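You operate a simulated robot arm through the tools that you are given. There is no shell and no other tool.

Carry out the task below with a simulated two-armed robot. There is one attempt and no reset: what you move stays moved.

## Task
Open the files drawer, fetch the black spanner and set it inside and shut the drawer again. Then take the bench mallet and put it on top of the grey pad. Then close the fittings drawer. Then fetch the white foam bottle and stand it on top of the dull valve block. Then take the purple pad on the free end of the test bench and put it away on the port bench top. Then open the trays drawer, take the green oven cloth and leave it inside and shut the drawer again. Then pull the seals drawer open. Keep to this order. Set down upright: white foam bottle, purple pad.

Only the result counts: the job must be done as asked and must still hold three seconds after the hand-in. Knocking over, shifting, dropping, spilling or breaking anything else fails it. Lids that push on must go on centred and level and be pressed home; caps that screw on are set level and turned clockwise until they are tight. Flat cloth is picked up by pressing the open fingertips on it (5 to 10 N) and closing them slowly along it; thin cloth reads only 2 to 8 mm in the jaws.

## Robot
Two 7-joint arms with two-finger parallel grippers on one trunk, on a base that drives. Base frame: it is fixed to the floor where the robot stands at the start and does not move with it; the origin is under the middle of the robot, x ahead of it, y to its left, z up. Readings come in mm, rad, newtons and seconds.
The left shoulder is at the start at [80, 131, 947], the right one opposite. With the tool pointing down near the work surface each hand reaches from about 380 to 840 mm from the robot's upright axis, wherever it stands, measured 20 degrees to its own side. Places, roughly: bench mallet (6x6x13 cm) [300, -2000, 900]; black spanner [-1750, -1000, 1000]; dull valve block (8x6x4 cm) [500, -2100, 900]; files drawer [700, 100, 700]; files drawer inside [800, 100, 700]; fittings drawer [-1800, -3300, 700]; green oven cloth (8x7x5 cm) [-2400, 2100, 900]; grey pad (13x11x4 cm) [700, -1900, 900]; port bench top [-4200, 2100, 900]; purple pad (6x5x6 cm) [-200, 1700, 900]; seals drawer [-2400, -1500, 700]; trays drawer [-2000, 2100, 700]; trays drawer inside [-2000, 2200, 600]; white foam bottle [-2000, -3500, 1000]. Payload 1.57 kg a hand.
The tool frame of a hand sits at the grasp point between the pads (the TCP): z along the fingers, y along the line on which they close. The tips reach 30 mm beyond it. The gripper opens to 110 mm. The fingers are 24 mm wide and 12 mm thick; the gripper's body (48 by 112 mm) begins 78 mm behind the TCP.
Orientation is that of the tool frame in the base frame, as [roll, pitch, yaw] about the fixed x, y, z axes, in that order (R = Rz(yaw) Ry(pitch) Rx(roll)). With the fingers straight down and closing along the base's y, the tool's x points along the base's -x, its y along +y and its z along -z.

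## Interface
- The arms move only by the tool apply_moves. It takes "left_series", "right_series" or both (then of equal length, played together; a hand with none holds still); each is a list of rows, each an object (a shift or turn left out is 0, a gripper value left out holds the last) with "offset": the shift along the tool's x, y, z in units of 30 mm (1.0 is 30 mm), a list of three; "delta_rot": the turn, a rotation vector about the tool's x, y, z in units of 5 degrees (1.0 is 5 degrees), a list of three; "fingers": the closure, from 0 (fully open) to 1 (shut). In form: [{"offset": [x, y, z], "delta_rot": [wx, wy, wz], "fingers": fingers}, ...]. A call has 1 to 20 rows; each row shifts and turns the commanded pose from where the row before left it, along the tool's axes as they then stand. A call with a number of a shift or a turn outside -1 to 1 is refused whole. A row lasts 0.2 s, in which the tool goes at most 50 mm and 0.15 rad; a call with a longer step from one row to the next is refused whole, and so is a gripper value outside its range. Where a pose cannot be reached the arm comes as near as it can. A force on the tool above 40 N (or 10 N above the force at the start of the call, whichever is more), or a blocked arm, ends the call early, and 0.2 s more pass. The fingers move at their own pace (about 108 mm/s each) and stop on an object; they squeeze with about 27 N. The grip force told is the motor's: it shows also when the fingers shut on nothing. Time passes only in rows, and 0.2 s behind the last, so rows that do not move let the fingers close. The reply holds the time, the measured pose of the TCP, the force on the tool along the base axes, the opening and the grip force, in the units named above and with some noise, with the torque about the TCP (base axes, N m) and any sound that the robot's microphone picked up, and new pictures: "views" is both (left out), scene, wrist or none (wrist: the cameras of the hands that moved).
- Cameras (640 x 400 px; columns grow to the right, rows downward): "scene" is now at [-64.7, -5.6, 1418.4]; the picture's right is [0.07, -1.00, 0.00], its down [-0.68, -0.05, -0.73] and it looks along [0.73, 0.05, -0.68] (base axes); focal length 260 px, centre (320, 200). "left" rides on the left gripper at [70, -16, -141] in its tool frame; the picture's right is [0.23, 0.97, 0.00], its down [-0.86, 0.20, -0.48] and it looks along [-0.47, 0.11, 0.88] (tool axes); focal length 222 px, centre (320, 200). "right" rides on the right gripper at [70, 16, -141] in its tool frame; the picture's right is [-0.23, 0.97, 0.00], its down [-0.86, -0.20, -0.48] and it looks along [-0.47, -0.11, 0.88] (tool axes); focal length 222 px, centre (320, 200).
- roll_base(legs): drives the robot by 1 to 6 legs, each [ahead, left, turn to the left] in mm, mm and rad, along the robot's own axes; the way and the turn of a leg run together, so that a leg with both is an arc; at most 1500 mm and 3.142 rad a leg. The arms and the cameras ride along, it lands a little off, and it stops where it bumps. It gives what a move gives, and a new picture of the scene camera.
- turn_head(pan, tilt): turns the head with the scene camera to pan (to the left, within 1.902 rad either way) and tilt (down, from -0.506 to 1.204), counted from straight ahead of the robot. It gives what a move gives, and a new picture of the scene camera.
- pixel_to_xyz(camera, pixels): for up to 12 pixels [column, row] of the newest picture of that camera ("zoom" is the newest enlarged one), the place [x, y, z] in the base frame of the surface seen there, good to about 2 mm, but the place of the scene camera against the robot may be out by one fixed shift of up to 25 mm in any direction. It takes no simulated time.
- close_up(camera, box): a new picture of the part [left, top, right, bottom] of that camera's present view, enlarged. It takes no simulated time.
- finish_job(): hands the job in; it is judged then, once.

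Unless the task says otherwise, let go and move clear before handing in.

The tools are called after "Emit:" by a JSON object that holds its "method" and its "body". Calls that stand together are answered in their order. apply_moves: Moves the arms, as the interface text tells. Its arguments: {"type":"object","properties":{"left_series":{"type":"array","items":{"type":"object","properties":{"offset":{"type":"array","items":{"type":"number"}},"delta_rot":{"type":"array","items":{"type":"number"}},"fingers":{"type":"number"}}}},"right_series":{"type":"array","items":{"type":"object","properties":{"offset":{"type":"array","items":{"type":"number"}},"delta_rot":{"type":"array","items":{"type":"number"}},"fingers":{"type":"number"}}}},"views":{"type":"string","enum":["both","scene","wrist","none"]}},"required":[]} The other tools are called the same way: roll_base (legs) drives the base; turn_head (pan, tilt) turns the head that bears the scene camera; pixel_to_xyz (camera, pixels) gives the place of the surface under pixels of a picture; close_up (camera, box) takes an enlarged picture of a part of a camera's view; finish_job () hands the job in.

At the start:

```text
t: 0.0
left_eef_pos: [636.8, 147.3, 972.6]
left_tcp_rot: [3.141, 0.0, 3.141]
left_wrist_force: [-0.9, -0.1, -0.1]
left_torque: [-0.04, 0.01, 0.0]
left_opening: 110.0
left_grip_force: 0.1
right_eef_pos: [605.2, -273.5, 1021.3]
right_tcp_rot: [-3.14, 0.001, 3.141]
right_wrist_force: [-0.1, -0.4, -0.5]
right_torque: [0.01, 0.02, 0.0]
right_opening: 110.3
right_grip_force: 0.1
robot x, y, heading: [-0.3, 4.6, -0.002]
head pan, tilt: [0.07, 0.75]
```

scene: 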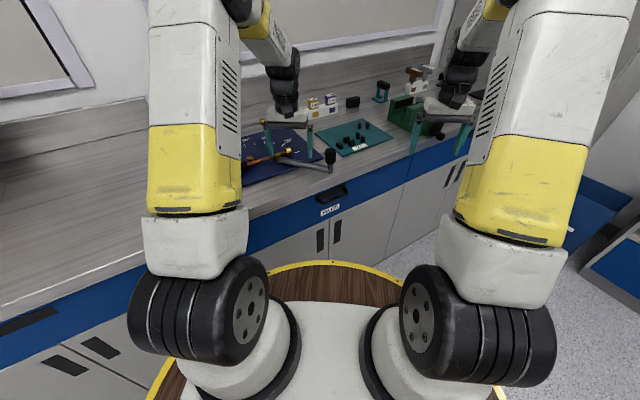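
right: 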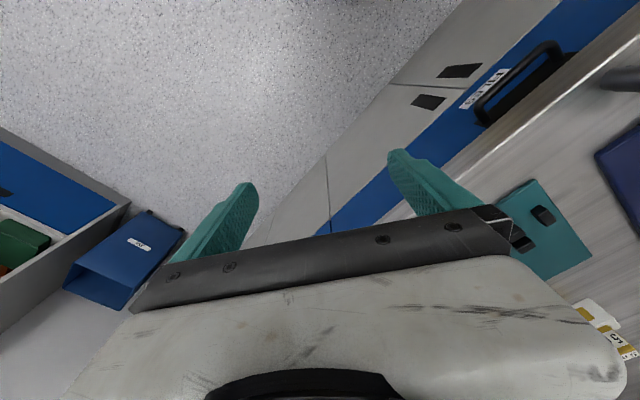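
left: 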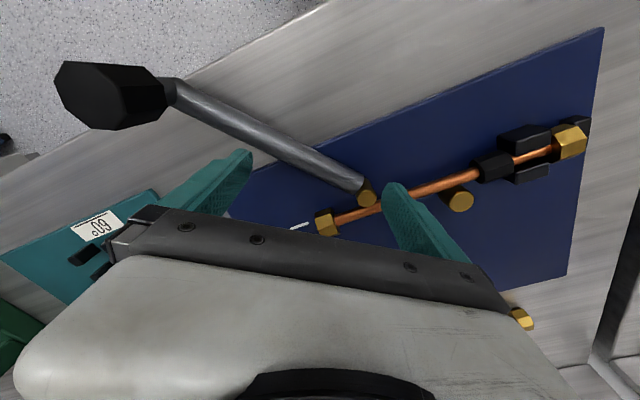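

The scene shows the files drawer handle at about (332,193) in front of me and the bench above it. I'll zoom in and measure the handle.

Emit:
{"method": "close_up", "body": {"camera": "scene", "box": [240, 60, 480, 260]}}

Emit:
{"method": "pixel_to_xyz", "body": {"camera": "scene", "pixels": [[318, 199], [332, 193], [346, 186], [330, 210], [300, 222], [400, 165], [360, 190], [280, 235]]}}

Emit:
{"method": "pixel_to_xyz", "body": {"camera": "right", "pixels": [[485, 100], [550, 45], [515, 72], [470, 115], [580, 75]]}}

```text
2.00 times, centred on (360, 160) of scene
```

zoom: 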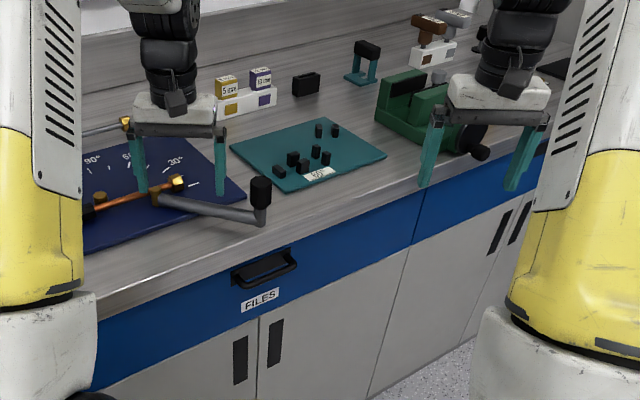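

```text
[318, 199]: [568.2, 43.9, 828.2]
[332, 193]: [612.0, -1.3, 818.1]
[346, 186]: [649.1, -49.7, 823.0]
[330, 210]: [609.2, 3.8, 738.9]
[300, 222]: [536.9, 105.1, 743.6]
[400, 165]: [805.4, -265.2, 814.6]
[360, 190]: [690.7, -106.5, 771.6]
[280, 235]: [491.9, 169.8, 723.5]
```

```text
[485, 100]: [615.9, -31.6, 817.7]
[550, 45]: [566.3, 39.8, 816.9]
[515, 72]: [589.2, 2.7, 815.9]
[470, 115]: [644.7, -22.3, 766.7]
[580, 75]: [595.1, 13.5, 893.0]
```

The files handle bar runs from about (566,40,817) to (616,-32,818), so the bench is turned about 36° to me. Next I'll look around the room.

Emit:
{"method": "turn_head", "body": {"pan": -1.2, "tilt": 0.4}}

Emit:
{"method": "turn_head", "body": {"pan": -1.9, "tilt": 0.35}}

Emit:
{"method": "turn_head", "body": {"pan": 1.2, "tilt": 0.4}}

Emit:
{"method": "turn_head", "body": {"pan": 1.9, "tilt": 0.35}}

```text
t: 1.4
left_eef_pos: [636.5, 146.6, 971.8]
left_tcp_rot: [3.141, -0.001, -3.142]
left_wrist_force: [0.0, 0.6, 0.3]
left_torque: [0.0, 0.02, 0.0]
left_opening: 110.0
left_grip_force: 0.0
right_eef_pos: [606.6, -273.6, 1020.6]
right_tcp_rot: [-3.14, -0.001, 3.14]
right_wrist_force: [-0.7, -0.1, -0.8]
right_torque: [-0.01, 0.02, 0.02]
right_opening: 109.8
right_grip_force: 0.0
robot x, y, heading: [-0.5, -0.5, -0.003]
head pan, tilt: [-1.201, 0.4]
```

scene: 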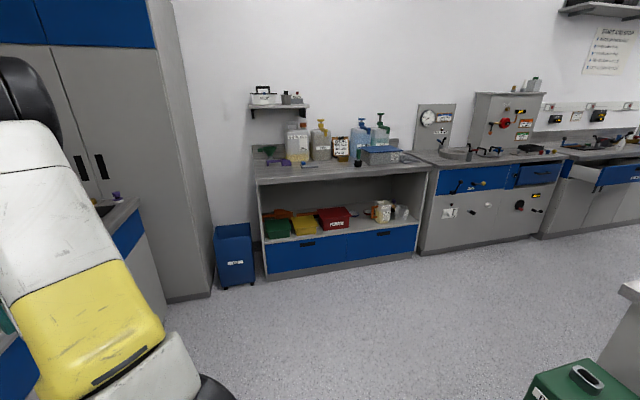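

```text
t: 2.5
left_eef_pos: [636.0, 146.7, 972.9]
left_tcp_rot: [3.141, 0.0, 3.141]
left_wrist_force: [-0.5, 0.1, 0.7]
left_torque: [0.02, -0.01, -0.01]
left_opening: 110.0
left_grip_force: 0.0
right_eef_pos: [606.5, -273.4, 1021.5]
right_tcp_rot: [-3.141, -0.001, 3.141]
right_wrist_force: [-0.4, 0.3, 0.5]
right_torque: [-0.02, -0.04, 0.0]
right_opening: 110.2
right_grip_force: 0.0
robot x, y, heading: [0.0, 1.7, -0.001]
head pan, tilt: [-1.901, 0.351]
```

scene: 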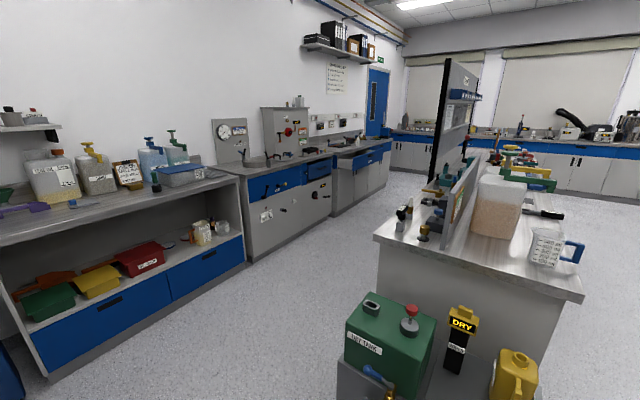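

```text
t: 5.2
left_eef_pos: [636.4, 147.2, 972.0]
left_tcp_rot: [3.141, 0.001, 3.14]
left_wrist_force: [0.9, -0.4, 0.8]
left_torque: [0.0, 0.03, 0.01]
left_opening: 109.7
left_grip_force: 0.1
right_eef_pos: [606.0, -272.9, 1020.8]
right_tcp_rot: [-3.141, 0.0, 3.141]
right_wrist_force: [0.3, -0.2, 0.0]
right_torque: [0.0, 0.0, -0.02]
right_opening: 110.2
right_grip_force: 0.1
robot x, y, heading: [-0.5, -0.1, 0.002]
head pan, tilt: [1.201, 0.4]
```

scene: 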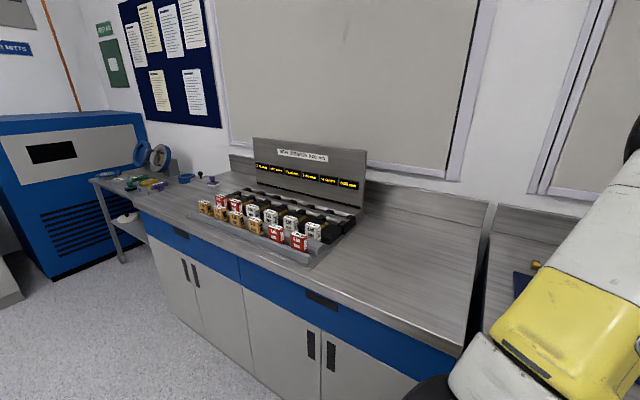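

```text
t: 6.3
left_eef_pos: [637.5, 147.5, 972.5]
left_tcp_rot: [-3.141, 0.0, 3.14]
left_wrist_force: [-0.3, -0.4, -0.7]
left_torque: [0.0, -0.02, 0.02]
left_opening: 109.9
left_grip_force: 0.0
right_eef_pos: [606.5, -273.0, 1020.9]
right_tcp_rot: [-3.141, 0.001, 3.141]
right_wrist_force: [0.3, -0.2, 0.3]
right_torque: [0.0, -0.01, -0.02]
right_opening: 109.7
right_grip_force: 0.0
robot x, y, heading: [0.2, -2.7, 0.003]
head pan, tilt: [1.901, 0.351]
```

scene: 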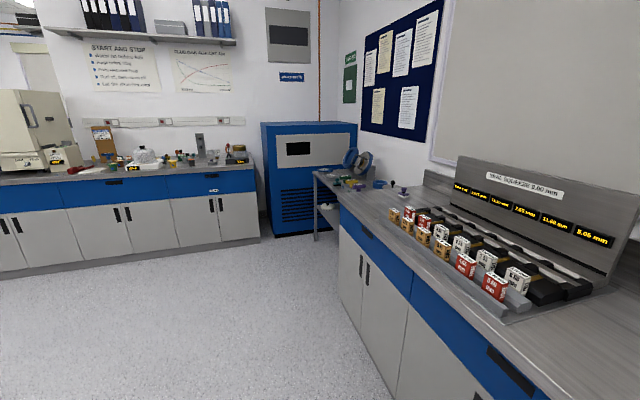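

Now looking left and behind: the far bench ("START AND STOP") and the window bench with its free end at around (380,185). I'll take coordinates of the key points and zoom.

Emit:
{"method": "pixel_to_xyz", "body": {"camera": "scene", "pixels": [[115, 182], [213, 190], [30, 175], [240, 165], [10, 275], [258, 238], [400, 195], [340, 190], [315, 235], [395, 390], [350, 345], [320, 180]]}}

Emit:
{"method": "close_up", "body": {"camera": "scene", "box": [0, 80, 260, 240]}}

Emit:
{"method": "close_up", "body": {"camera": "scene", "box": [300, 140, 460, 240]}}

```text
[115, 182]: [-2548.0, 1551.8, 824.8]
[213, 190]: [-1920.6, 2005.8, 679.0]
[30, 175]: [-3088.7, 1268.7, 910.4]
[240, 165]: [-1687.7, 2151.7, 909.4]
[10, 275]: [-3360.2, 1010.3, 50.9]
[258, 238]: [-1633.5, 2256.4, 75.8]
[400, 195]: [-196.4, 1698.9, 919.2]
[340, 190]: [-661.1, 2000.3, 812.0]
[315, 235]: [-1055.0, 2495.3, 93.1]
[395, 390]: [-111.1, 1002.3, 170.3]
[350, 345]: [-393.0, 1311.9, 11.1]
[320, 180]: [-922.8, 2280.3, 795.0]
```

```text
2.46 times, centred on (130, 160) of scene
```

zoom: 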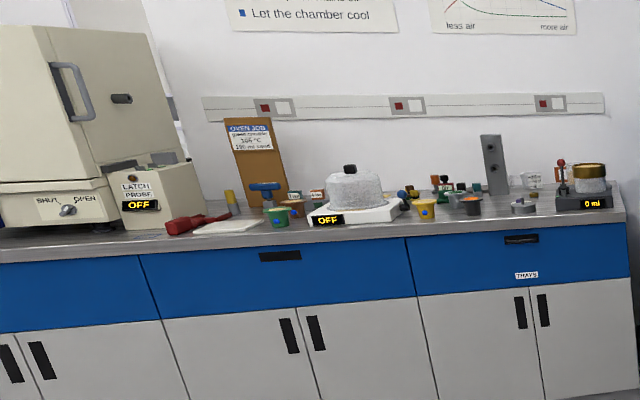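

```text
4.00 times, centred on (380, 190) of scene
```

zoom: 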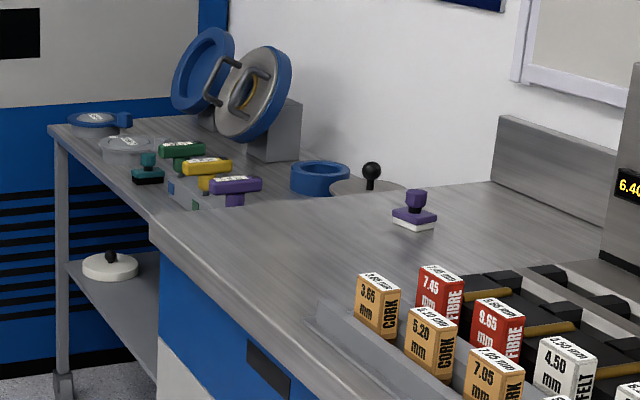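

Far bench and window bench are both squared to a direction about 35.8° off my x. Before moving I'll check where the obstacles to the right rear stand.

Emit:
{"method": "turn_head", "body": {"pan": -1.9, "tilt": 0.6}}

Emit:
{"method": "pixel_to_xyz", "body": {"camera": "scene", "pixels": [[390, 240], [340, 300], [430, 250], [480, 180], [580, 195], [375, 160], [250, 200], [60, 300], [515, 300], [400, 380], [300, 380], [560, 350]]}}

```text
t: 9.4
left_eef_pos: [637.3, 147.8, 972.0]
left_tcp_rot: [3.14, 0.0, 3.141]
left_wrist_force: [0.5, 1.3, -0.3]
left_torque: [-0.02, 0.0, -0.01]
left_opening: 110.0
left_grip_force: 0.0
right_eef_pos: [606.1, -273.0, 1020.8]
right_tcp_rot: [-3.141, -0.002, -3.141]
right_wrist_force: [-0.6, 0.8, 0.7]
right_torque: [0.01, 0.0, -0.01]
right_opening: 109.9
right_grip_force: 0.0
robot x, y, heading: [2.7, 5.4, -0.002]
head pan, tilt: [-1.901, 0.6]
```

scene: 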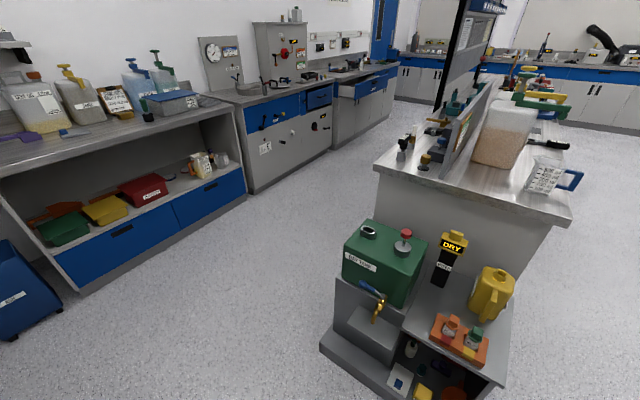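

```text
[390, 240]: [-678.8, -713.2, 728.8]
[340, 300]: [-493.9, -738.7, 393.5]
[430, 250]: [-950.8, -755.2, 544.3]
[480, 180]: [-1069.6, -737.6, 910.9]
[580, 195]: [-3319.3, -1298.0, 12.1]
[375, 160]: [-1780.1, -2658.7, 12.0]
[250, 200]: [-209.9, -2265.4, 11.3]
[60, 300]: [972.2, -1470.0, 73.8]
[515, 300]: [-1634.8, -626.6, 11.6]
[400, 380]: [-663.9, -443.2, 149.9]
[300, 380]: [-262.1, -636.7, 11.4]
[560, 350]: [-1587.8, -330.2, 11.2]
```

The stand with the tank begins about 800 mm behind in the room's direction, so there is space. I'll back off and turn to face the files drawer squarely.

Emit:
{"method": "roll_base", "body": {"legs": [[-140, -216, 0], [0, 0, 0.625]]}}

Emit:
{"method": "turn_head", "body": {"pan": -0.35, "tilt": 0.7}}

```text
t: 10.5
left_eef_pos: [599.4, 102.7, 975.5]
left_tcp_rot: [3.126, 0.019, -3.119]
left_wrist_force: [1.5, 14.7, 1.9]
left_torque: [-0.29, 0.0, 0.24]
left_opening: 96.9
left_grip_force: 0.0
right_eef_pos: [563.5, -335.8, 1020.9]
right_tcp_rot: [-3.141, 0.001, -3.14]
right_wrist_force: [-1.2, 0.5, 0.4]
right_torque: [0.0, 0.02, 0.02]
right_opening: 110.3
right_grip_force: 0.1
robot x, y, heading: [-41.8, -65.7, -0.001]
head pan, tilt: [-1.901, 0.6]
stopped in leg 1: the force on the tool passed its limit at 55 N (the readings are from after the stop); the commanded pose is now the measured one
```

scene: 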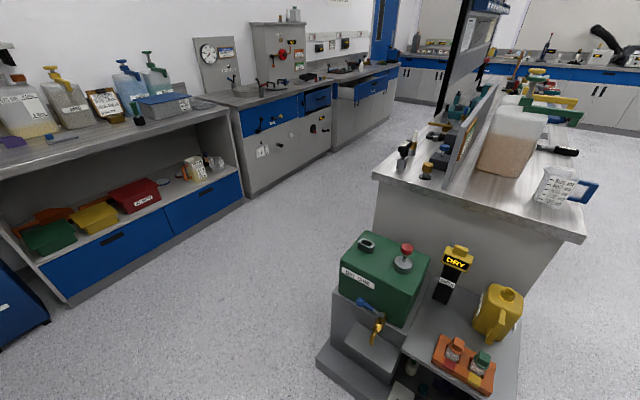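

```text
t: 12.2
left_eef_pos: [597.9, 97.4, 974.7]
left_tcp_rot: [3.13, 0.015, -3.122]
left_wrist_force: [1.8, 21.4, 3.1]
left_torque: [-0.41, 0.0, 0.3]
left_opening: 90.5
left_grip_force: 0.0
right_eef_pos: [563.5, -337.0, 1020.5]
right_tcp_rot: [-3.14, 0.001, -3.14]
right_wrist_force: [1.4, 0.0, 0.5]
right_torque: [-0.01, -0.02, -0.02]
right_opening: 110.0
right_grip_force: 0.1
robot x, y, heading: [-42.1, -65.8, 0.002]
head pan, tilt: [-0.351, 0.7]
```

scene: 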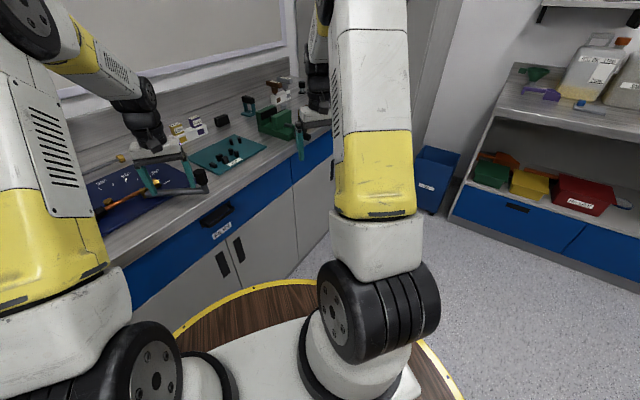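

My left finger ran into the bender's lever knob (200,175) and was pressed. I'll back off gently in +y, then raise the left hand.

Emit:
{"method": "apply_moves", "body": {"left_series": [{"offset": [0, 0.3, 0]}, {"offset": [0, 0.5, 0]}, {"offset": [0, 0.5, 0]}, {"offset": [0, 0, -0.5]}, {"offset": [0, 0, -1]}, {"offset": [0, 0, -1]}, {"offset": [0, 0, -1]}, {"offset": [0, 0, -1]}, {"offset": [0, 0, -1]}, {"offset": [0, 0, -1]}]}}

```text
t: 14.4
left_eef_pos: [594.8, 133.3, 1171.1]
left_tcp_rot: [3.128, 0.016, -3.122]
left_wrist_force: [-0.3, -0.3, 0.4]
left_torque: [-0.02, 0.01, -0.02]
left_opening: 110.1
left_grip_force: 0.1
right_eef_pos: [564.0, -336.8, 1021.1]
right_tcp_rot: [-3.142, 0.0, -3.14]
right_wrist_force: [0.4, -0.2, 0.8]
right_torque: [0.02, 0.02, -0.01]
right_opening: 109.7
right_grip_force: 0.0
robot x, y, heading: [-42.1, -61.8, 0.003]
head pan, tilt: [-0.351, 0.7]
```

scene: 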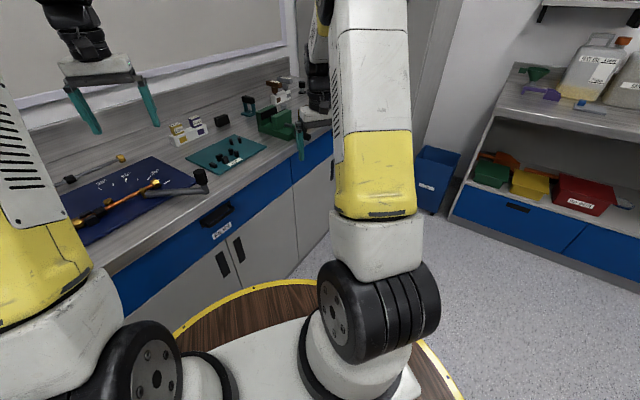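
left: 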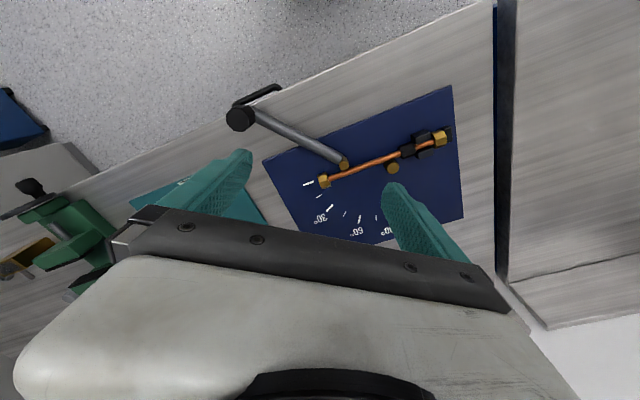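

The left hand is free and clear. I'll check whether the lever shifted by measuring its knob and comparing with the first picture.

Emit:
{"method": "pixel_to_xyz", "body": {"camera": "left", "pixels": [[239, 118], [345, 165], [290, 138], [325, 180], [440, 138]]}}

Emit:
{"method": "pixel_to_xyz", "body": {"camera": "scene", "pixels": [[200, 174], [150, 190], [156, 182]]}}

```text
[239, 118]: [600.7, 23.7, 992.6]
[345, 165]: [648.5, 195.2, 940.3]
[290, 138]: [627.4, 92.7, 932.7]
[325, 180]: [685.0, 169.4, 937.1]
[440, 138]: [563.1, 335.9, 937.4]
```

```text
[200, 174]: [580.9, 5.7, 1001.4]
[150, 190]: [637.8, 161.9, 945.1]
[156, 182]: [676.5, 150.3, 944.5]
```

The lever didn't move (the first picture predicts the same spot). Now I'll finish the move to face the files drawer.

Emit:
{"method": "roll_base", "body": {"legs": [[-98, -154, 0], [0, 0, 0.622]]}}

Emit:
{"method": "turn_head", "body": {"pan": -0.3, "tilt": 0.7}}

```text
t: 17.6
left_eef_pos: [260.4, 313.9, 1170.5]
left_tcp_rot: [3.128, 0.016, -2.49]
left_wrist_force: [0.0, 0.7, -0.1]
left_torque: [-0.01, 0.0, 0.01]
left_opening: 110.1
left_grip_force: 0.1
right_eef_pos: [512.5, -82.7, 1021.5]
right_tcp_rot: [-3.142, 0.0, -2.508]
right_wrist_force: [1.0, -0.2, -0.7]
right_torque: [0.01, 0.01, 0.02]
right_opening: 109.8
right_grip_force: 0.2
robot x, y, heading: [-135.3, -222.4, 0.63]
head pan, tilt: [-0.351, 0.7]
```

scene: 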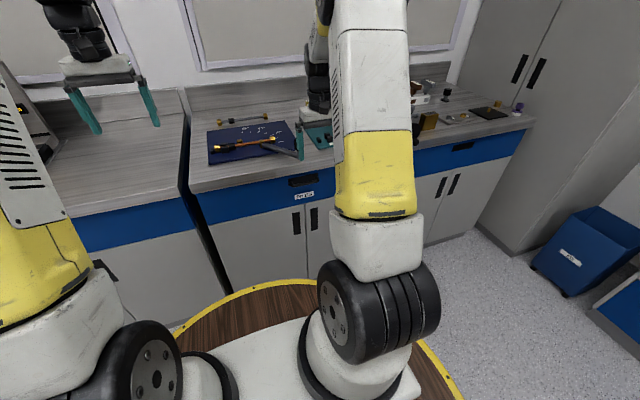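

```text
t: 18.2
left_eef_pos: [259.3, 313.6, 1169.7]
left_tcp_rot: [3.129, 0.017, -2.49]
left_wrist_force: [-0.3, -0.2, 0.0]
left_torque: [0.02, -0.02, 0.01]
left_opening: 109.9
left_grip_force: 0.0
right_eef_pos: [510.4, -82.0, 1021.1]
right_tcp_rot: [-3.14, 0.0, -2.508]
right_wrist_force: [0.9, 0.1, -0.9]
right_torque: [0.03, -0.03, 0.04]
right_opening: 110.2
right_grip_force: 0.0
robot x, y, heading: [-140.4, -222.5, 0.637]
head pan, tilt: [-0.3, 0.7]
```

scene: 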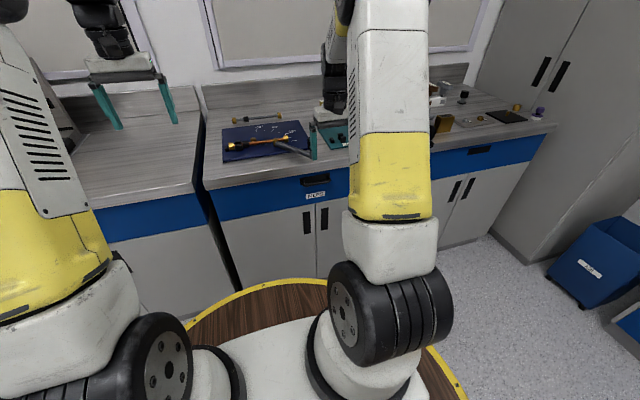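

I now face the drawer (heading 0.634). I'll turn the right hand so its fingers point level toward the bench, first tilting it about tool y.

Emit:
{"method": "apply_moves", "body": {"right_series": [{"delta_rot": [0, -1, 0]}, {"delta_rot": [0, -1, 0]}, {"delta_rot": [0, -1, 0]}, {"delta_rot": [0, -1, 0]}, {"delta_rot": [0, -1, 0]}, {"delta_rot": [0, -1, 0]}, {"delta_rot": [0, -1, 0]}, {"delta_rot": [0, -1, 0]}, {"delta_rot": [0, -1, 0]}, {"delta_rot": [0, -1, 0]}, {"delta_rot": [0, -1, 0]}, {"delta_rot": [0, -1, 0]}, {"delta_rot": [0, -1, 0]}, {"delta_rot": [0, -1, 0]}, {"delta_rot": [0, -1, 0]}, {"delta_rot": [0, -1, 0]}, {"delta_rot": [0, -1, 0]}, {"delta_rot": [0, -1, 0]}]}}

```text
t: 22.0
left_eef_pos: [260.1, 314.2, 1170.3]
left_tcp_rot: [3.13, 0.017, -2.491]
left_wrist_force: [0.7, -0.6, -0.4]
left_torque: [0.01, -0.04, 0.0]
left_opening: 110.0
left_grip_force: 0.1
right_eef_pos: [511.3, -83.5, 1021.1]
right_tcp_rot: [-0.5, 1.569, 0.133]
right_wrist_force: [-0.1, -1.1, -0.1]
right_torque: [0.01, 0.02, -0.01]
right_opening: 109.9
right_grip_force: 0.0
robot x, y, heading: [-140.3, -216.8, 0.634]
head pan, tilt: [-0.3, 0.7]
```

scene: 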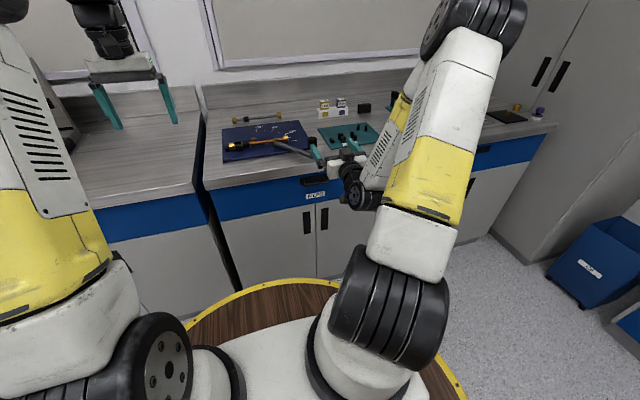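
right: 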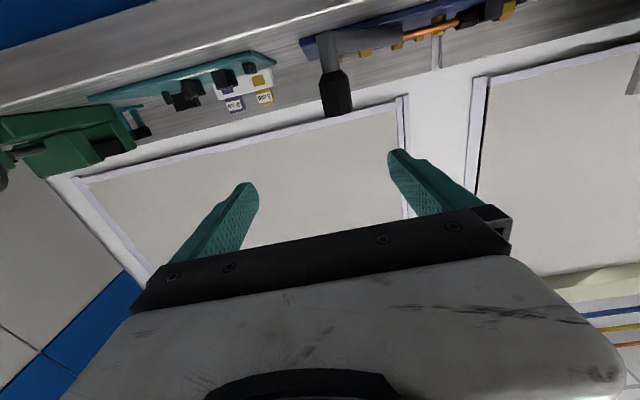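

The hand points level at the bench. Now I'll roll it 90° about its own axis so the fingers close vertically.

Emit:
{"method": "apply_moves", "body": {"right_series": [{"delta_rot": [0, 0, 1]}, {"delta_rot": [0, 0, 1]}, {"delta_rot": [0, 0, 1]}, {"delta_rot": [0, 0, 1]}, {"delta_rot": [0, 0, 1]}, {"delta_rot": [0, 0, 1]}, {"delta_rot": [0, 0, 1]}, {"delta_rot": [0, 0, 1]}, {"delta_rot": [0, 0, 1]}, {"delta_rot": [0, 0, 1]}, {"delta_rot": [0, 0, 1]}, {"delta_rot": [0, 0, 1]}, {"delta_rot": [0, 0, 1]}, {"delta_rot": [0, 0, 1]}, {"delta_rot": [0, 0, 1]}, {"delta_rot": [0, 0, 1]}, {"delta_rot": [0, 0, 1]}, {"delta_rot": [0, 0, 1]}]}}

```text
t: 25.8
left_eef_pos: [259.1, 314.2, 1170.1]
left_tcp_rot: [3.129, 0.015, -2.49]
left_wrist_force: [-0.5, -0.2, -0.6]
left_torque: [-0.04, 0.03, 0.02]
left_opening: 110.0
left_grip_force: 0.1
right_eef_pos: [511.7, -84.7, 1022.0]
right_tcp_rot: [1.571, -0.002, 2.204]
right_wrist_force: [0.4, -0.8, -0.8]
right_torque: [-0.03, -0.03, 0.03]
right_opening: 109.9
right_grip_force: 0.1
robot x, y, heading: [-133.4, -220.0, 0.629]
head pan, tilt: [-0.3, 0.7]
```

scene: 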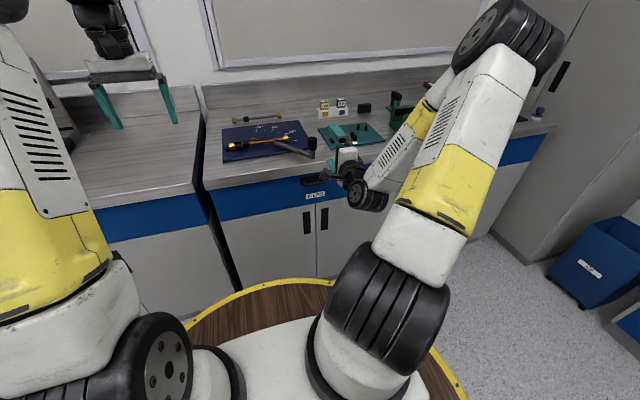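
right: 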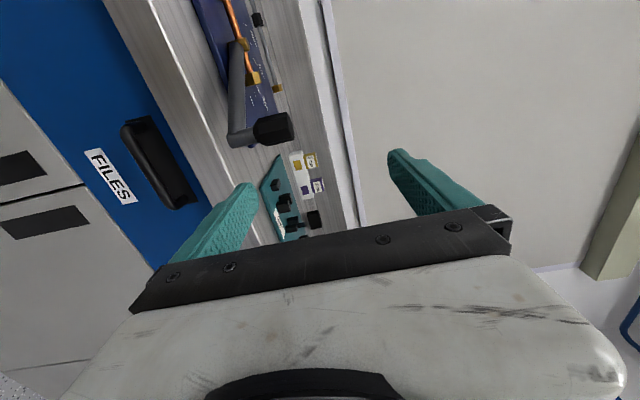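

The handle is plainly visible in the right camera at (155,160). I'll measure it.

Emit:
{"method": "pixel_to_xyz", "body": {"camera": "right", "pixels": [[128, 130], [147, 165], [168, 200], [150, 125], [110, 90], [190, 195], [145, 75], [165, 150], [180, 180]]}}

Emit:
{"method": "close_up", "body": {"camera": "right", "box": [80, 80, 240, 240]}}

```text
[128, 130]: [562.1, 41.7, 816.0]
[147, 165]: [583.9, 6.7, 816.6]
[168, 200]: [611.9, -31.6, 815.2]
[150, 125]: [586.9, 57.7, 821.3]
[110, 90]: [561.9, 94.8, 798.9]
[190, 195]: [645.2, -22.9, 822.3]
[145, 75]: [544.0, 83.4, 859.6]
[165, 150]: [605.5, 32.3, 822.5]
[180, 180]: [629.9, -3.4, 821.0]
```

```text
2.50 times, centred on (160, 160) of right
```

zoom: 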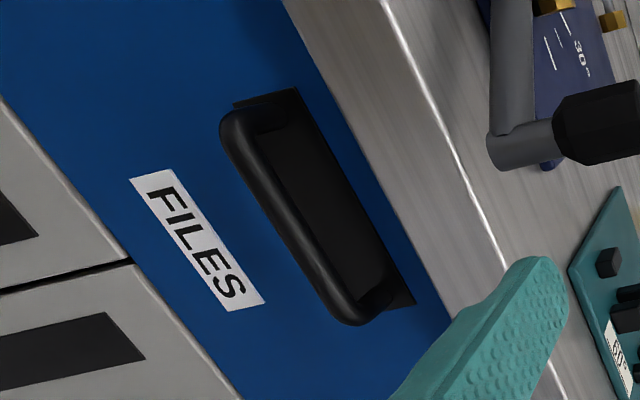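

The bar's middle is near (592,9,815), 27 mm off its backing. I'll lower the hand to that height with the fingers half closed, then check before advancing.

Emit:
{"method": "apply_moves", "body": {"right_series": [{"offset": [0.93, 0, 0], "fingers": 0.5}, {"offset": [0, -1, 0]}, {"offset": [0, -1, 0]}, {"offset": [0, -1, 0]}, {"offset": [0, -1, 0]}, {"offset": [0, -1, 0]}, {"offset": [0, -1, 0]}, {"offset": [0, -0.9, 0]}, {"offset": [0, 0, 1]}, {"offset": [0, 0, 0.6]}], "views": "wrist"}}

```text
t: 28.0
left_eef_pos: [260.6, 313.8, 1169.6]
left_tcp_rot: [3.128, 0.015, -2.49]
left_wrist_force: [-0.8, 0.3, 0.4]
left_torque: [0.02, -0.03, 0.0]
left_opening: 109.9
left_grip_force: 0.1
right_eef_pos: [535.6, -32.6, 812.7]
right_tcp_rot: [1.571, -0.001, 2.202]
right_wrist_force: [0.7, 0.2, 0.2]
right_torque: [-0.01, -0.03, -0.02]
right_opening: 55.0
right_grip_force: 0.0
robot x, y, heading: [-138.0, -225.2, 0.628]
head pan, tilt: [-0.3, 0.7]
```

right: 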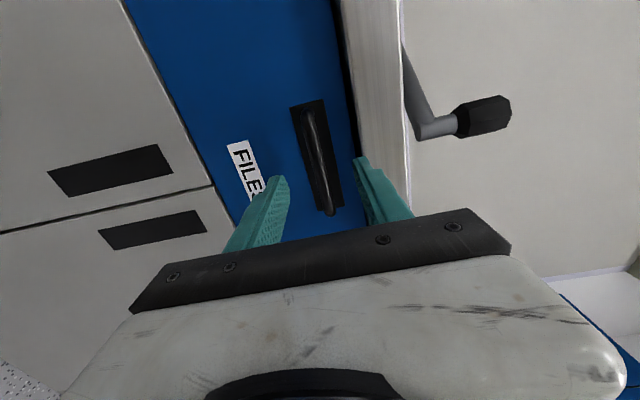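

The bar at (318,155) sits between the fingers. I'll measure it from this close view.

Emit:
{"method": "pixel_to_xyz", "body": {"camera": "right", "pixels": [[318, 150], [312, 125], [330, 200], [322, 170], [340, 170], [300, 130], [385, 100]]}}

Emit:
{"method": "close_up", "body": {"camera": "right", "box": [240, 80, 440, 240]}}

```text
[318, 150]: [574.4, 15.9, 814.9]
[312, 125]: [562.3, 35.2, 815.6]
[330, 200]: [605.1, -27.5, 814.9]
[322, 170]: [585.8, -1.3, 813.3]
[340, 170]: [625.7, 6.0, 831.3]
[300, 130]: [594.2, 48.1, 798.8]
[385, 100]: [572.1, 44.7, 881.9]
```

```text
2.50 times, centred on (340, 160) of right
```

zoom: 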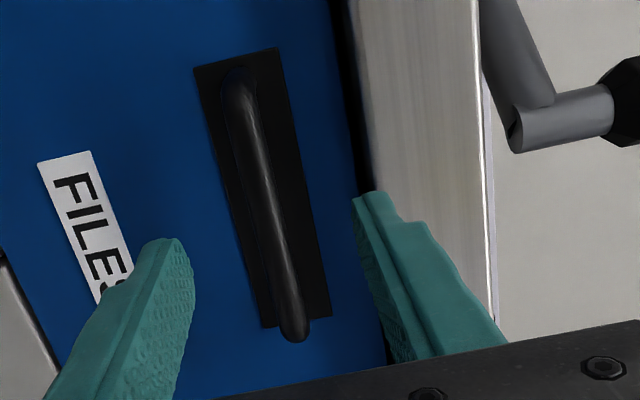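

Everything lines up; I'll advance 54 mm and close on the bar.

Emit:
{"method": "apply_moves", "body": {"right_series": [{"offset": [0, 0.06, 0.9]}, {"offset": [0, 0, 0.9]}, {"fingers": 1}, {}, {}, {}], "views": "wrist"}}

```text
t: 29.4
left_eef_pos: [260.6, 314.9, 1169.3]
left_tcp_rot: [3.128, 0.015, -2.49]
left_wrist_force: [-0.4, 0.0, -0.3]
left_torque: [-0.01, 0.0, 0.0]
left_opening: 109.8
left_grip_force: 0.1
right_eef_pos: [577.2, -0.3, 810.9]
right_tcp_rot: [1.581, -0.001, 2.204]
right_wrist_force: [-1.4, 2.5, -37.8]
right_torque: [-0.29, 0.32, -0.89]
right_opening: 12.7
right_grip_force: 29.8
robot x, y, heading: [-134.8, -219.2, 0.632]
head pan, tilt: [-0.3, 0.7]
```

right: 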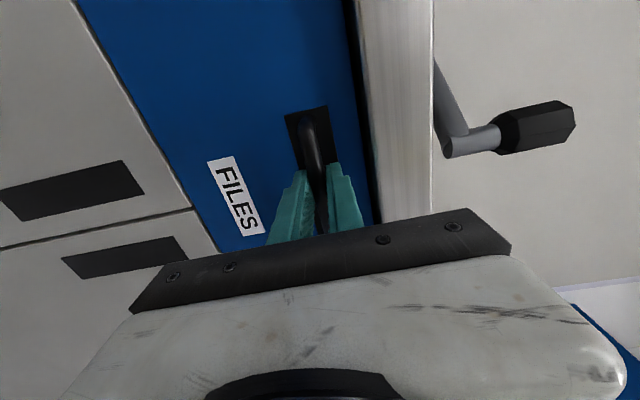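

The fingers hold the bar (12.7 mm), with 38 N of vertical strain. I'll relax that downward and start pulling slowly.

Emit:
{"method": "apply_moves", "body": {"right_series": [{"offset": [0, -0.13, 0]}, {}, {"offset": [0, 0, -0.3]}, {"offset": [0, 0, -0.5]}, {"offset": [0, 0, -0.5]}], "views": "none"}}

```text
t: 30.6
left_eef_pos: [261.1, 315.1, 1169.8]
left_tcp_rot: [3.129, 0.016, -2.492]
left_wrist_force: [-0.5, -0.2, -1.1]
left_torque: [-0.03, -0.01, 0.03]
left_opening: 109.7
left_grip_force: 0.1
right_eef_pos: [546.6, -23.7, 810.6]
right_tcp_rot: [1.573, -0.002, 2.205]
right_wrist_force: [-4.2, 4.2, -28.9]
right_torque: [-0.11, 0.31, -0.17]
right_opening: 12.7
right_grip_force: 30.4
robot x, y, heading: [-133.4, -221.9, 0.638]
head pan, tilt: [-0.3, 0.7]
```

The drawer is coming with the hand. I'll keep pulling.

Emit:
{"method": "apply_moves", "body": {"right_series": [{"offset": [0, -0.1, -0.6]}, {"offset": [0, 0, -0.7]}, {"offset": [0, 0, -0.7]}, {"offset": [0, 0, -0.7]}, {"offset": [0, 0, -0.7]}, {"offset": [0, 0, -0.7]}, {"offset": [0, 0, -0.7]}, {"offset": [0, 0, -0.7]}, {"offset": [0, 0, -0.7]}]}}

```text
t: 32.6
left_eef_pos: [259.2, 314.5, 1170.0]
left_tcp_rot: [3.129, 0.016, -2.491]
left_wrist_force: [-1.6, -0.7, -0.5]
left_torque: [-0.03, 0.01, -0.03]
left_opening: 109.8
left_grip_force: 0.0
right_eef_pos: [395.2, -133.9, 811.3]
right_tcp_rot: [1.571, 0.0, 2.204]
right_wrist_force: [-12.3, 16.8, 2.8]
right_torque: [0.07, -0.03, 0.39]
right_opening: 12.8
right_grip_force: 29.8
robot x, y, heading: [-138.2, -223.5, 0.633]
head pan, tilt: [-0.3, 0.7]
```

scene: 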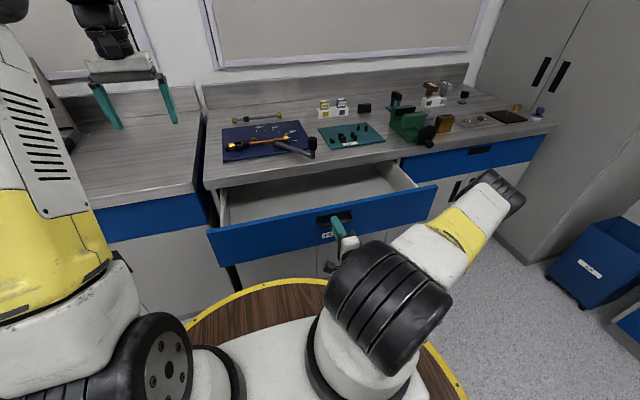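
right: 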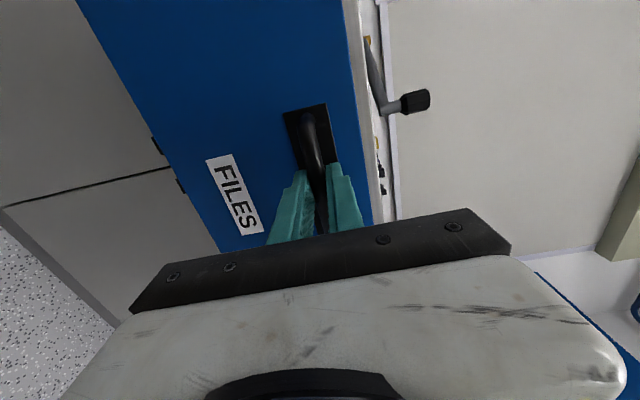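

The drawer is about 226 mm open and empty inside. I'll take out the sideways strain and pull 45 mm more.

Emit:
{"method": "apply_moves", "body": {"right_series": [{"offset": [0.08, 0, -0.5]}, {"offset": [0, 0, -0.5]}, {"offset": [0, 0, -0.5]}], "views": "none"}}

```text
t: 33.4
left_eef_pos: [259.9, 313.8, 1170.5]
left_tcp_rot: [3.131, 0.016, -2.493]
left_wrist_force: [0.8, -0.4, 0.1]
left_torque: [-0.01, 0.0, 0.03]
left_opening: 110.0
left_grip_force: 0.1
right_eef_pos: [360.2, -160.6, 809.8]
right_tcp_rot: [1.563, 0.001, 2.197]
right_wrist_force: [3.7, -3.5, 33.9]
right_torque: [0.33, -0.19, -0.05]
right_opening: 12.7
right_grip_force: 29.3
robot x, y, heading: [-136.2, -221.9, 0.637]
head pan, tilt: [-0.3, 0.7]
```

The drawer is about 270 mm open. I'll release the bar, back the hand off it and raise it.

Emit:
{"method": "apply_moves", "body": {"right_series": [{"offset": [0, 0.1, 0], "fingers": 0.6}, {}, {"offset": [0, 0, -0.7]}, {"offset": [0, 0, -0.7]}, {"offset": [0, 0, -0.5]}]}}

Emit:
{"method": "pixel_to_xyz", "body": {"camera": "scene", "pixels": [[280, 281], [220, 300], [450, 370], [350, 190], [225, 230], [300, 210], [380, 170], [230, 190]]}}

```text
t: 34.6
left_eef_pos: [259.1, 314.7, 1170.7]
left_tcp_rot: [3.129, 0.015, -2.49]
left_wrist_force: [-0.1, -0.7, 0.4]
left_torque: [0.01, -0.02, -0.01]
left_opening: 109.9
left_grip_force: 0.0
right_eef_pos: [311.3, -191.8, 811.2]
right_tcp_rot: [1.569, 0.0, 2.206]
right_wrist_force: [0.0, 0.0, 0.4]
right_torque: [0.0, -0.01, -0.02]
right_opening: 44.0
right_grip_force: 0.1
robot x, y, heading: [-138.8, -222.6, 0.633]
head pan, tilt: [-0.3, 0.7]
```

scene: 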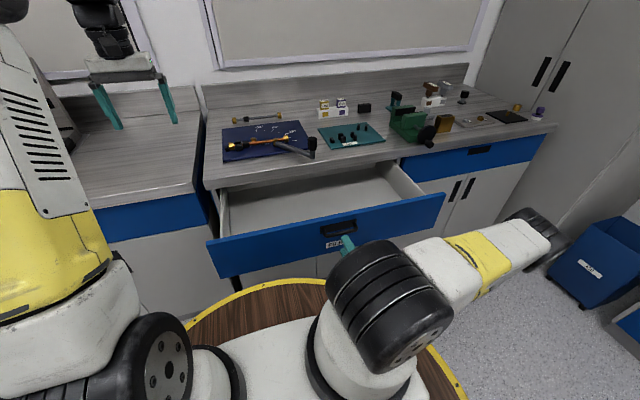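
right: 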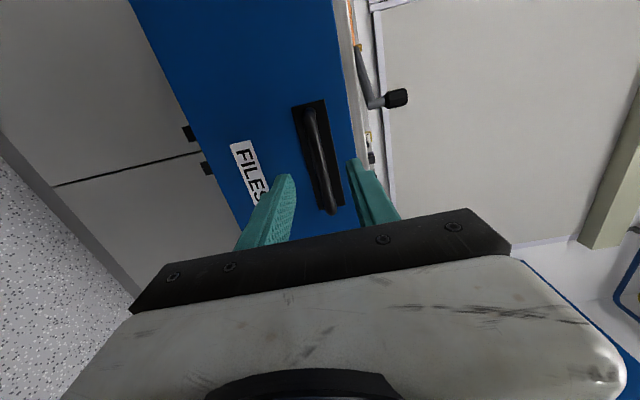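

```text
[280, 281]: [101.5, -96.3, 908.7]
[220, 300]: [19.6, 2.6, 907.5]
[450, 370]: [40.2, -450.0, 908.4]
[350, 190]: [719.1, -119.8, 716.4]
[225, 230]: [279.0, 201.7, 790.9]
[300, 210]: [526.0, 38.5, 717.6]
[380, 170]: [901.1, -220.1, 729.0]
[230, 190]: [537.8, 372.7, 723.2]
```

Released; the drawer is open with its floor near z 710. I'll raise the hand, then turn it back to pointing down.

Emit:
{"method": "apply_moves", "body": {"right_series": [{"offset": [0, 0, -0.5]}, {"offset": [0, 1, 0]}, {"offset": [0, 1, 0]}, {"offset": [0, 1, 0]}, {"offset": [0, 1, 0]}, {"offset": [0, 1, 0]}, {"offset": [0, 1, 0]}, {"offset": [0, 1, 0]}, {"offset": [0, 1, 0]}, {"offset": [0, 1, 0]}, {"offset": [0, 1, 0], "fingers": 0}], "views": "none"}}

Emit:
{"method": "apply_moves", "body": {"right_series": [{"delta_rot": [0, 0, -1]}, {"delta_rot": [0, 0, -1]}, {"delta_rot": [0, 0, -1]}, {"delta_rot": [0, 0, -1]}, {"delta_rot": [0, 0, -1]}, {"delta_rot": [0, 0, -1]}, {"delta_rot": [0, 0, -1]}, {"delta_rot": [0, 0, -1]}, {"delta_rot": [0, 0, -1]}, {"delta_rot": [0, 0, -1]}, {"delta_rot": [0, 0, -1]}, {"delta_rot": [0, 0, -1]}, {"delta_rot": [0, 0, -1]}, {"delta_rot": [0, 0, -1]}, {"delta_rot": [0, 0, -1]}, {"delta_rot": [0, 0, -1]}, {"delta_rot": [0, 0, -1]}, {"delta_rot": [0, 0, -1]}], "views": "none"}}

Emit:
{"method": "apply_moves", "body": {"right_series": [{"delta_rot": [0, 1, 0]}, {"delta_rot": [0, 1, 0]}, {"delta_rot": [0, 1, 0]}, {"delta_rot": [0, 1, 0]}, {"delta_rot": [0, 1, 0]}, {"delta_rot": [0, 1, 0]}, {"delta_rot": [0, 1, 0]}, {"delta_rot": [0, 1, 0]}, {"delta_rot": [0, 1, 0]}, {"delta_rot": [0, 1, 0]}, {"delta_rot": [0, 1, 0]}, {"delta_rot": [0, 1, 0]}, {"delta_rot": [0, 1, 0]}, {"delta_rot": [0, 1, 0]}, {"delta_rot": [0, 1, 0]}, {"delta_rot": [0, 1, 0]}, {"delta_rot": [0, 1, 0]}, {"delta_rot": [0, 1, 0]}]}}

```text
t: 34.9
left_eef_pos: [260.3, 314.1, 1170.0]
left_tcp_rot: [3.128, 0.016, -2.491]
left_wrist_force: [0.3, 0.2, 0.5]
left_torque: [-0.06, 0.01, 0.02]
left_opening: 110.0
left_grip_force: 0.0
right_eef_pos: [311.2, -196.5, 812.8]
right_tcp_rot: [1.56, 0.003, 2.197]
right_wrist_force: [10.0, 1.1, -0.7]
right_torque: [-0.01, 0.06, -0.04]
right_opening: 43.7
right_grip_force: 0.1
robot x, y, heading: [-144.4, -221.6, 0.632]
head pan, tilt: [-0.3, 0.7]
stopped in row 1 (right hand): the force on the tool passed its limit at 65 N (the readings are from after the stop); the commanded pose is now the measured one
```

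```text
t: 38.7
left_eef_pos: [260.5, 314.1, 1169.8]
left_tcp_rot: [3.128, 0.018, -2.492]
left_wrist_force: [-0.7, -1.2, 0.5]
left_torque: [0.0, -0.02, 0.0]
left_opening: 110.1
left_grip_force: 0.0
right_eef_pos: [309.9, -195.6, 814.3]
right_tcp_rot: [-0.463, 1.56, 0.164]
right_wrist_force: [0.6, 0.1, 0.2]
right_torque: [0.02, 0.01, -0.01]
right_opening: 44.2
right_grip_force: 0.1
robot x, y, heading: [-137.0, -223.1, 0.635]
head pan, tilt: [-0.3, 0.7]
```

```text
t: 42.5
left_eef_pos: [259.6, 313.9, 1170.9]
left_tcp_rot: [3.13, 0.016, -2.491]
left_wrist_force: [-0.3, -0.7, 0.6]
left_torque: [0.0, -0.01, -0.01]
left_opening: 110.1
left_grip_force: 0.1
right_eef_pos: [363.8, -211.3, 720.8]
right_tcp_rot: [-3.141, 0.008, -2.516]
right_wrist_force: [0.7, 0.5, -0.1]
right_torque: [-0.01, 0.04, 0.0]
right_opening: 43.8
right_grip_force: 0.1
right hand out of reach, approached as far as the arm can: row 1, 2, 3, 4, 5, 6, 7, 8, 9
robot x, y, heading: [-137.6, -219.1, 0.633]
head pan, tilt: [-0.3, 0.7]
```

scene: 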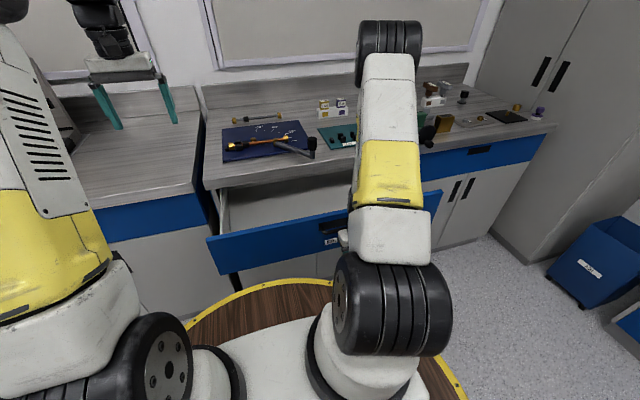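
right: 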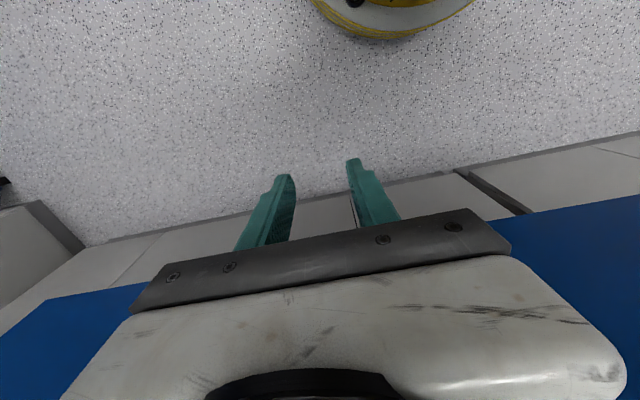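

The back-off was blocked by my own body, so the later turns ran at low height; nothing seems hit, and the hand now points down in front of the drawer. I'll raise it straight up.

Emit:
{"method": "apply_moves", "body": {"right_series": [{"offset": [0.3, 0, -0.3]}, {"offset": [0, 0, -1]}, {"offset": [0, 0, -1]}, {"offset": [0, 0, -1]}, {"offset": [0, 0, -1]}, {"offset": [0, 0, -1]}, {"offset": [0, 0, -1]}, {"offset": [0, 0, -1]}, {"offset": [0, 0, -1]}, {"offset": [0, 0, -1]}, {"offset": [0, 0, -1]}, {"offset": [0, 0, -1]}, {"offset": [0, 0, -1]}, {"offset": [0, 0, -1]}, {"offset": [0, 0, -1], "fingers": 0}]}}

```text
t: 45.7
left_eef_pos: [258.6, 314.8, 1170.6]
left_tcp_rot: [3.129, 0.016, -2.492]
left_wrist_force: [0.9, 0.3, -0.3]
left_torque: [0.01, 0.0, 0.01]
left_opening: 110.2
left_grip_force: 0.0
right_eef_pos: [351.1, -217.3, 1150.4]
right_tcp_rot: [-3.139, 0.007, -2.517]
right_wrist_force: [0.4, -0.4, -0.5]
right_torque: [-0.01, 0.0, -0.02]
right_opening: 110.2
right_grip_force: 0.0
robot x, y, heading: [-140.3, -222.3, 0.636]
head pan, tilt: [-0.3, 0.7]
```

scene: 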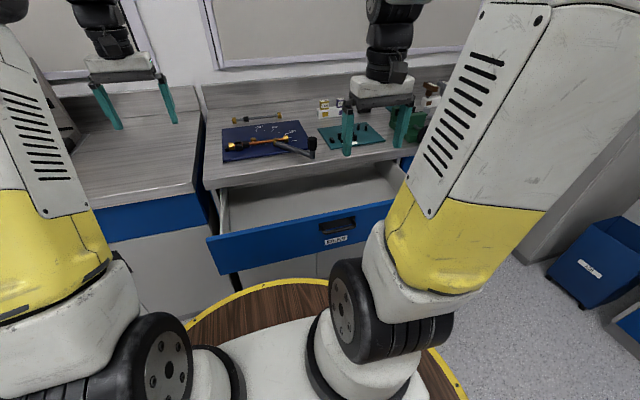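
right: 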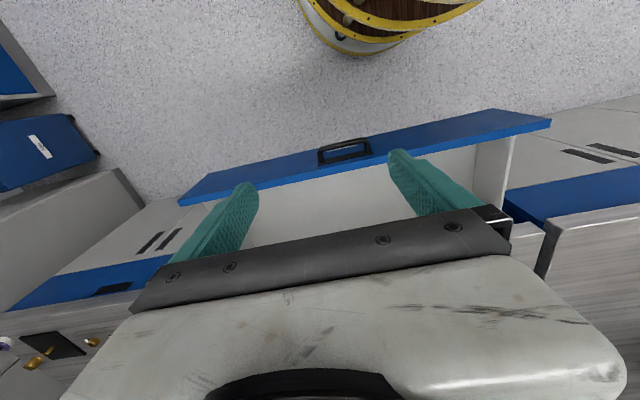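

The right camera now looks down into the open drawer. I'll record its interior for later.

Emit:
{"method": "pixel_to_xyz", "body": {"camera": "right", "pixels": [[345, 143], [320, 200], [380, 190], [300, 230], [190, 195], [545, 122], [470, 160], [490, 190], [280, 205], [540, 240], [300, 175], [345, 175]]}}

```text
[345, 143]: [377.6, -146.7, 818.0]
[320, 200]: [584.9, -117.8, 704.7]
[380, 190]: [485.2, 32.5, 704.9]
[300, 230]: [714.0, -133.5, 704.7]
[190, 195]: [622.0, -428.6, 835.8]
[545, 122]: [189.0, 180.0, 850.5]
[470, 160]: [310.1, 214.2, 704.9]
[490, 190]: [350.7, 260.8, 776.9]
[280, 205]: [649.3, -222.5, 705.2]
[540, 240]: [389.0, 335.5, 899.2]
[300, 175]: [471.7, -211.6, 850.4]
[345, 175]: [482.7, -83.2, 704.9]
```

Drawer floor z 705, front lip z 850, opening clear. Next I'll drive left along the bench and turn to look at the island with the spanner.

Emit:
{"method": "roll_base", "body": {"legs": [[-60, 0, 0], [0, 1000, 0], [0, 0, -1.571]]}}

Emit:
{"method": "turn_head", "body": {"pan": -0.5, "tilt": 0.35}}

```text
t: 55.3
left_eef_pos: [-242.0, 146.2, 1169.8]
left_tcp_rot: [3.13, 0.016, 2.234]
left_wrist_force: [0.2, 0.1, -0.4]
left_torque: [-0.02, 0.03, -0.02]
left_opening: 110.0
left_grip_force: 0.1
right_eef_pos: [-771.9, 46.6, 1150.4]
right_tcp_rot: [-3.138, 0.008, 2.208]
right_wrist_force: [-0.2, -1.1, -0.1]
right_torque: [-0.01, 0.01, 0.02]
right_opening: 109.9
right_grip_force: 0.0
robot x, y, heading: [-779.7, 536.0, -0.923]
head pan, tilt: [-0.3, 0.7]
```

scene: 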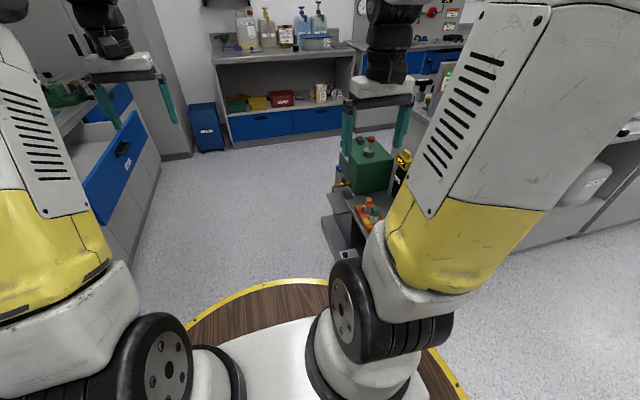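

```text
t: 56.1
left_eef_pos: [-241.7, 144.6, 1169.4]
left_tcp_rot: [3.129, 0.015, 2.233]
left_wrist_force: [0.0, -0.1, 0.1]
left_torque: [0.0, 0.02, 0.0]
left_opening: 110.0
left_grip_force: 0.1
right_eef_pos: [-773.2, 47.0, 1149.4]
right_tcp_rot: [-3.137, 0.009, 2.208]
right_wrist_force: [0.9, -0.5, 0.5]
right_torque: [0.0, -0.03, 0.0]
right_opening: 110.2
right_grip_force: 0.0
robot x, y, heading: [-779.7, 537.0, -0.923]
head pan, tilt: [-0.499, 0.351]
```

scene: 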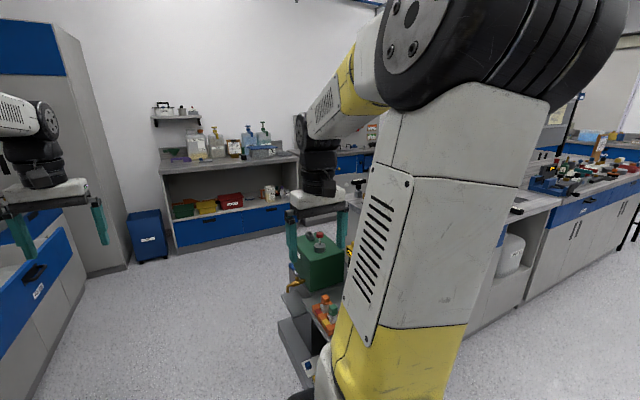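

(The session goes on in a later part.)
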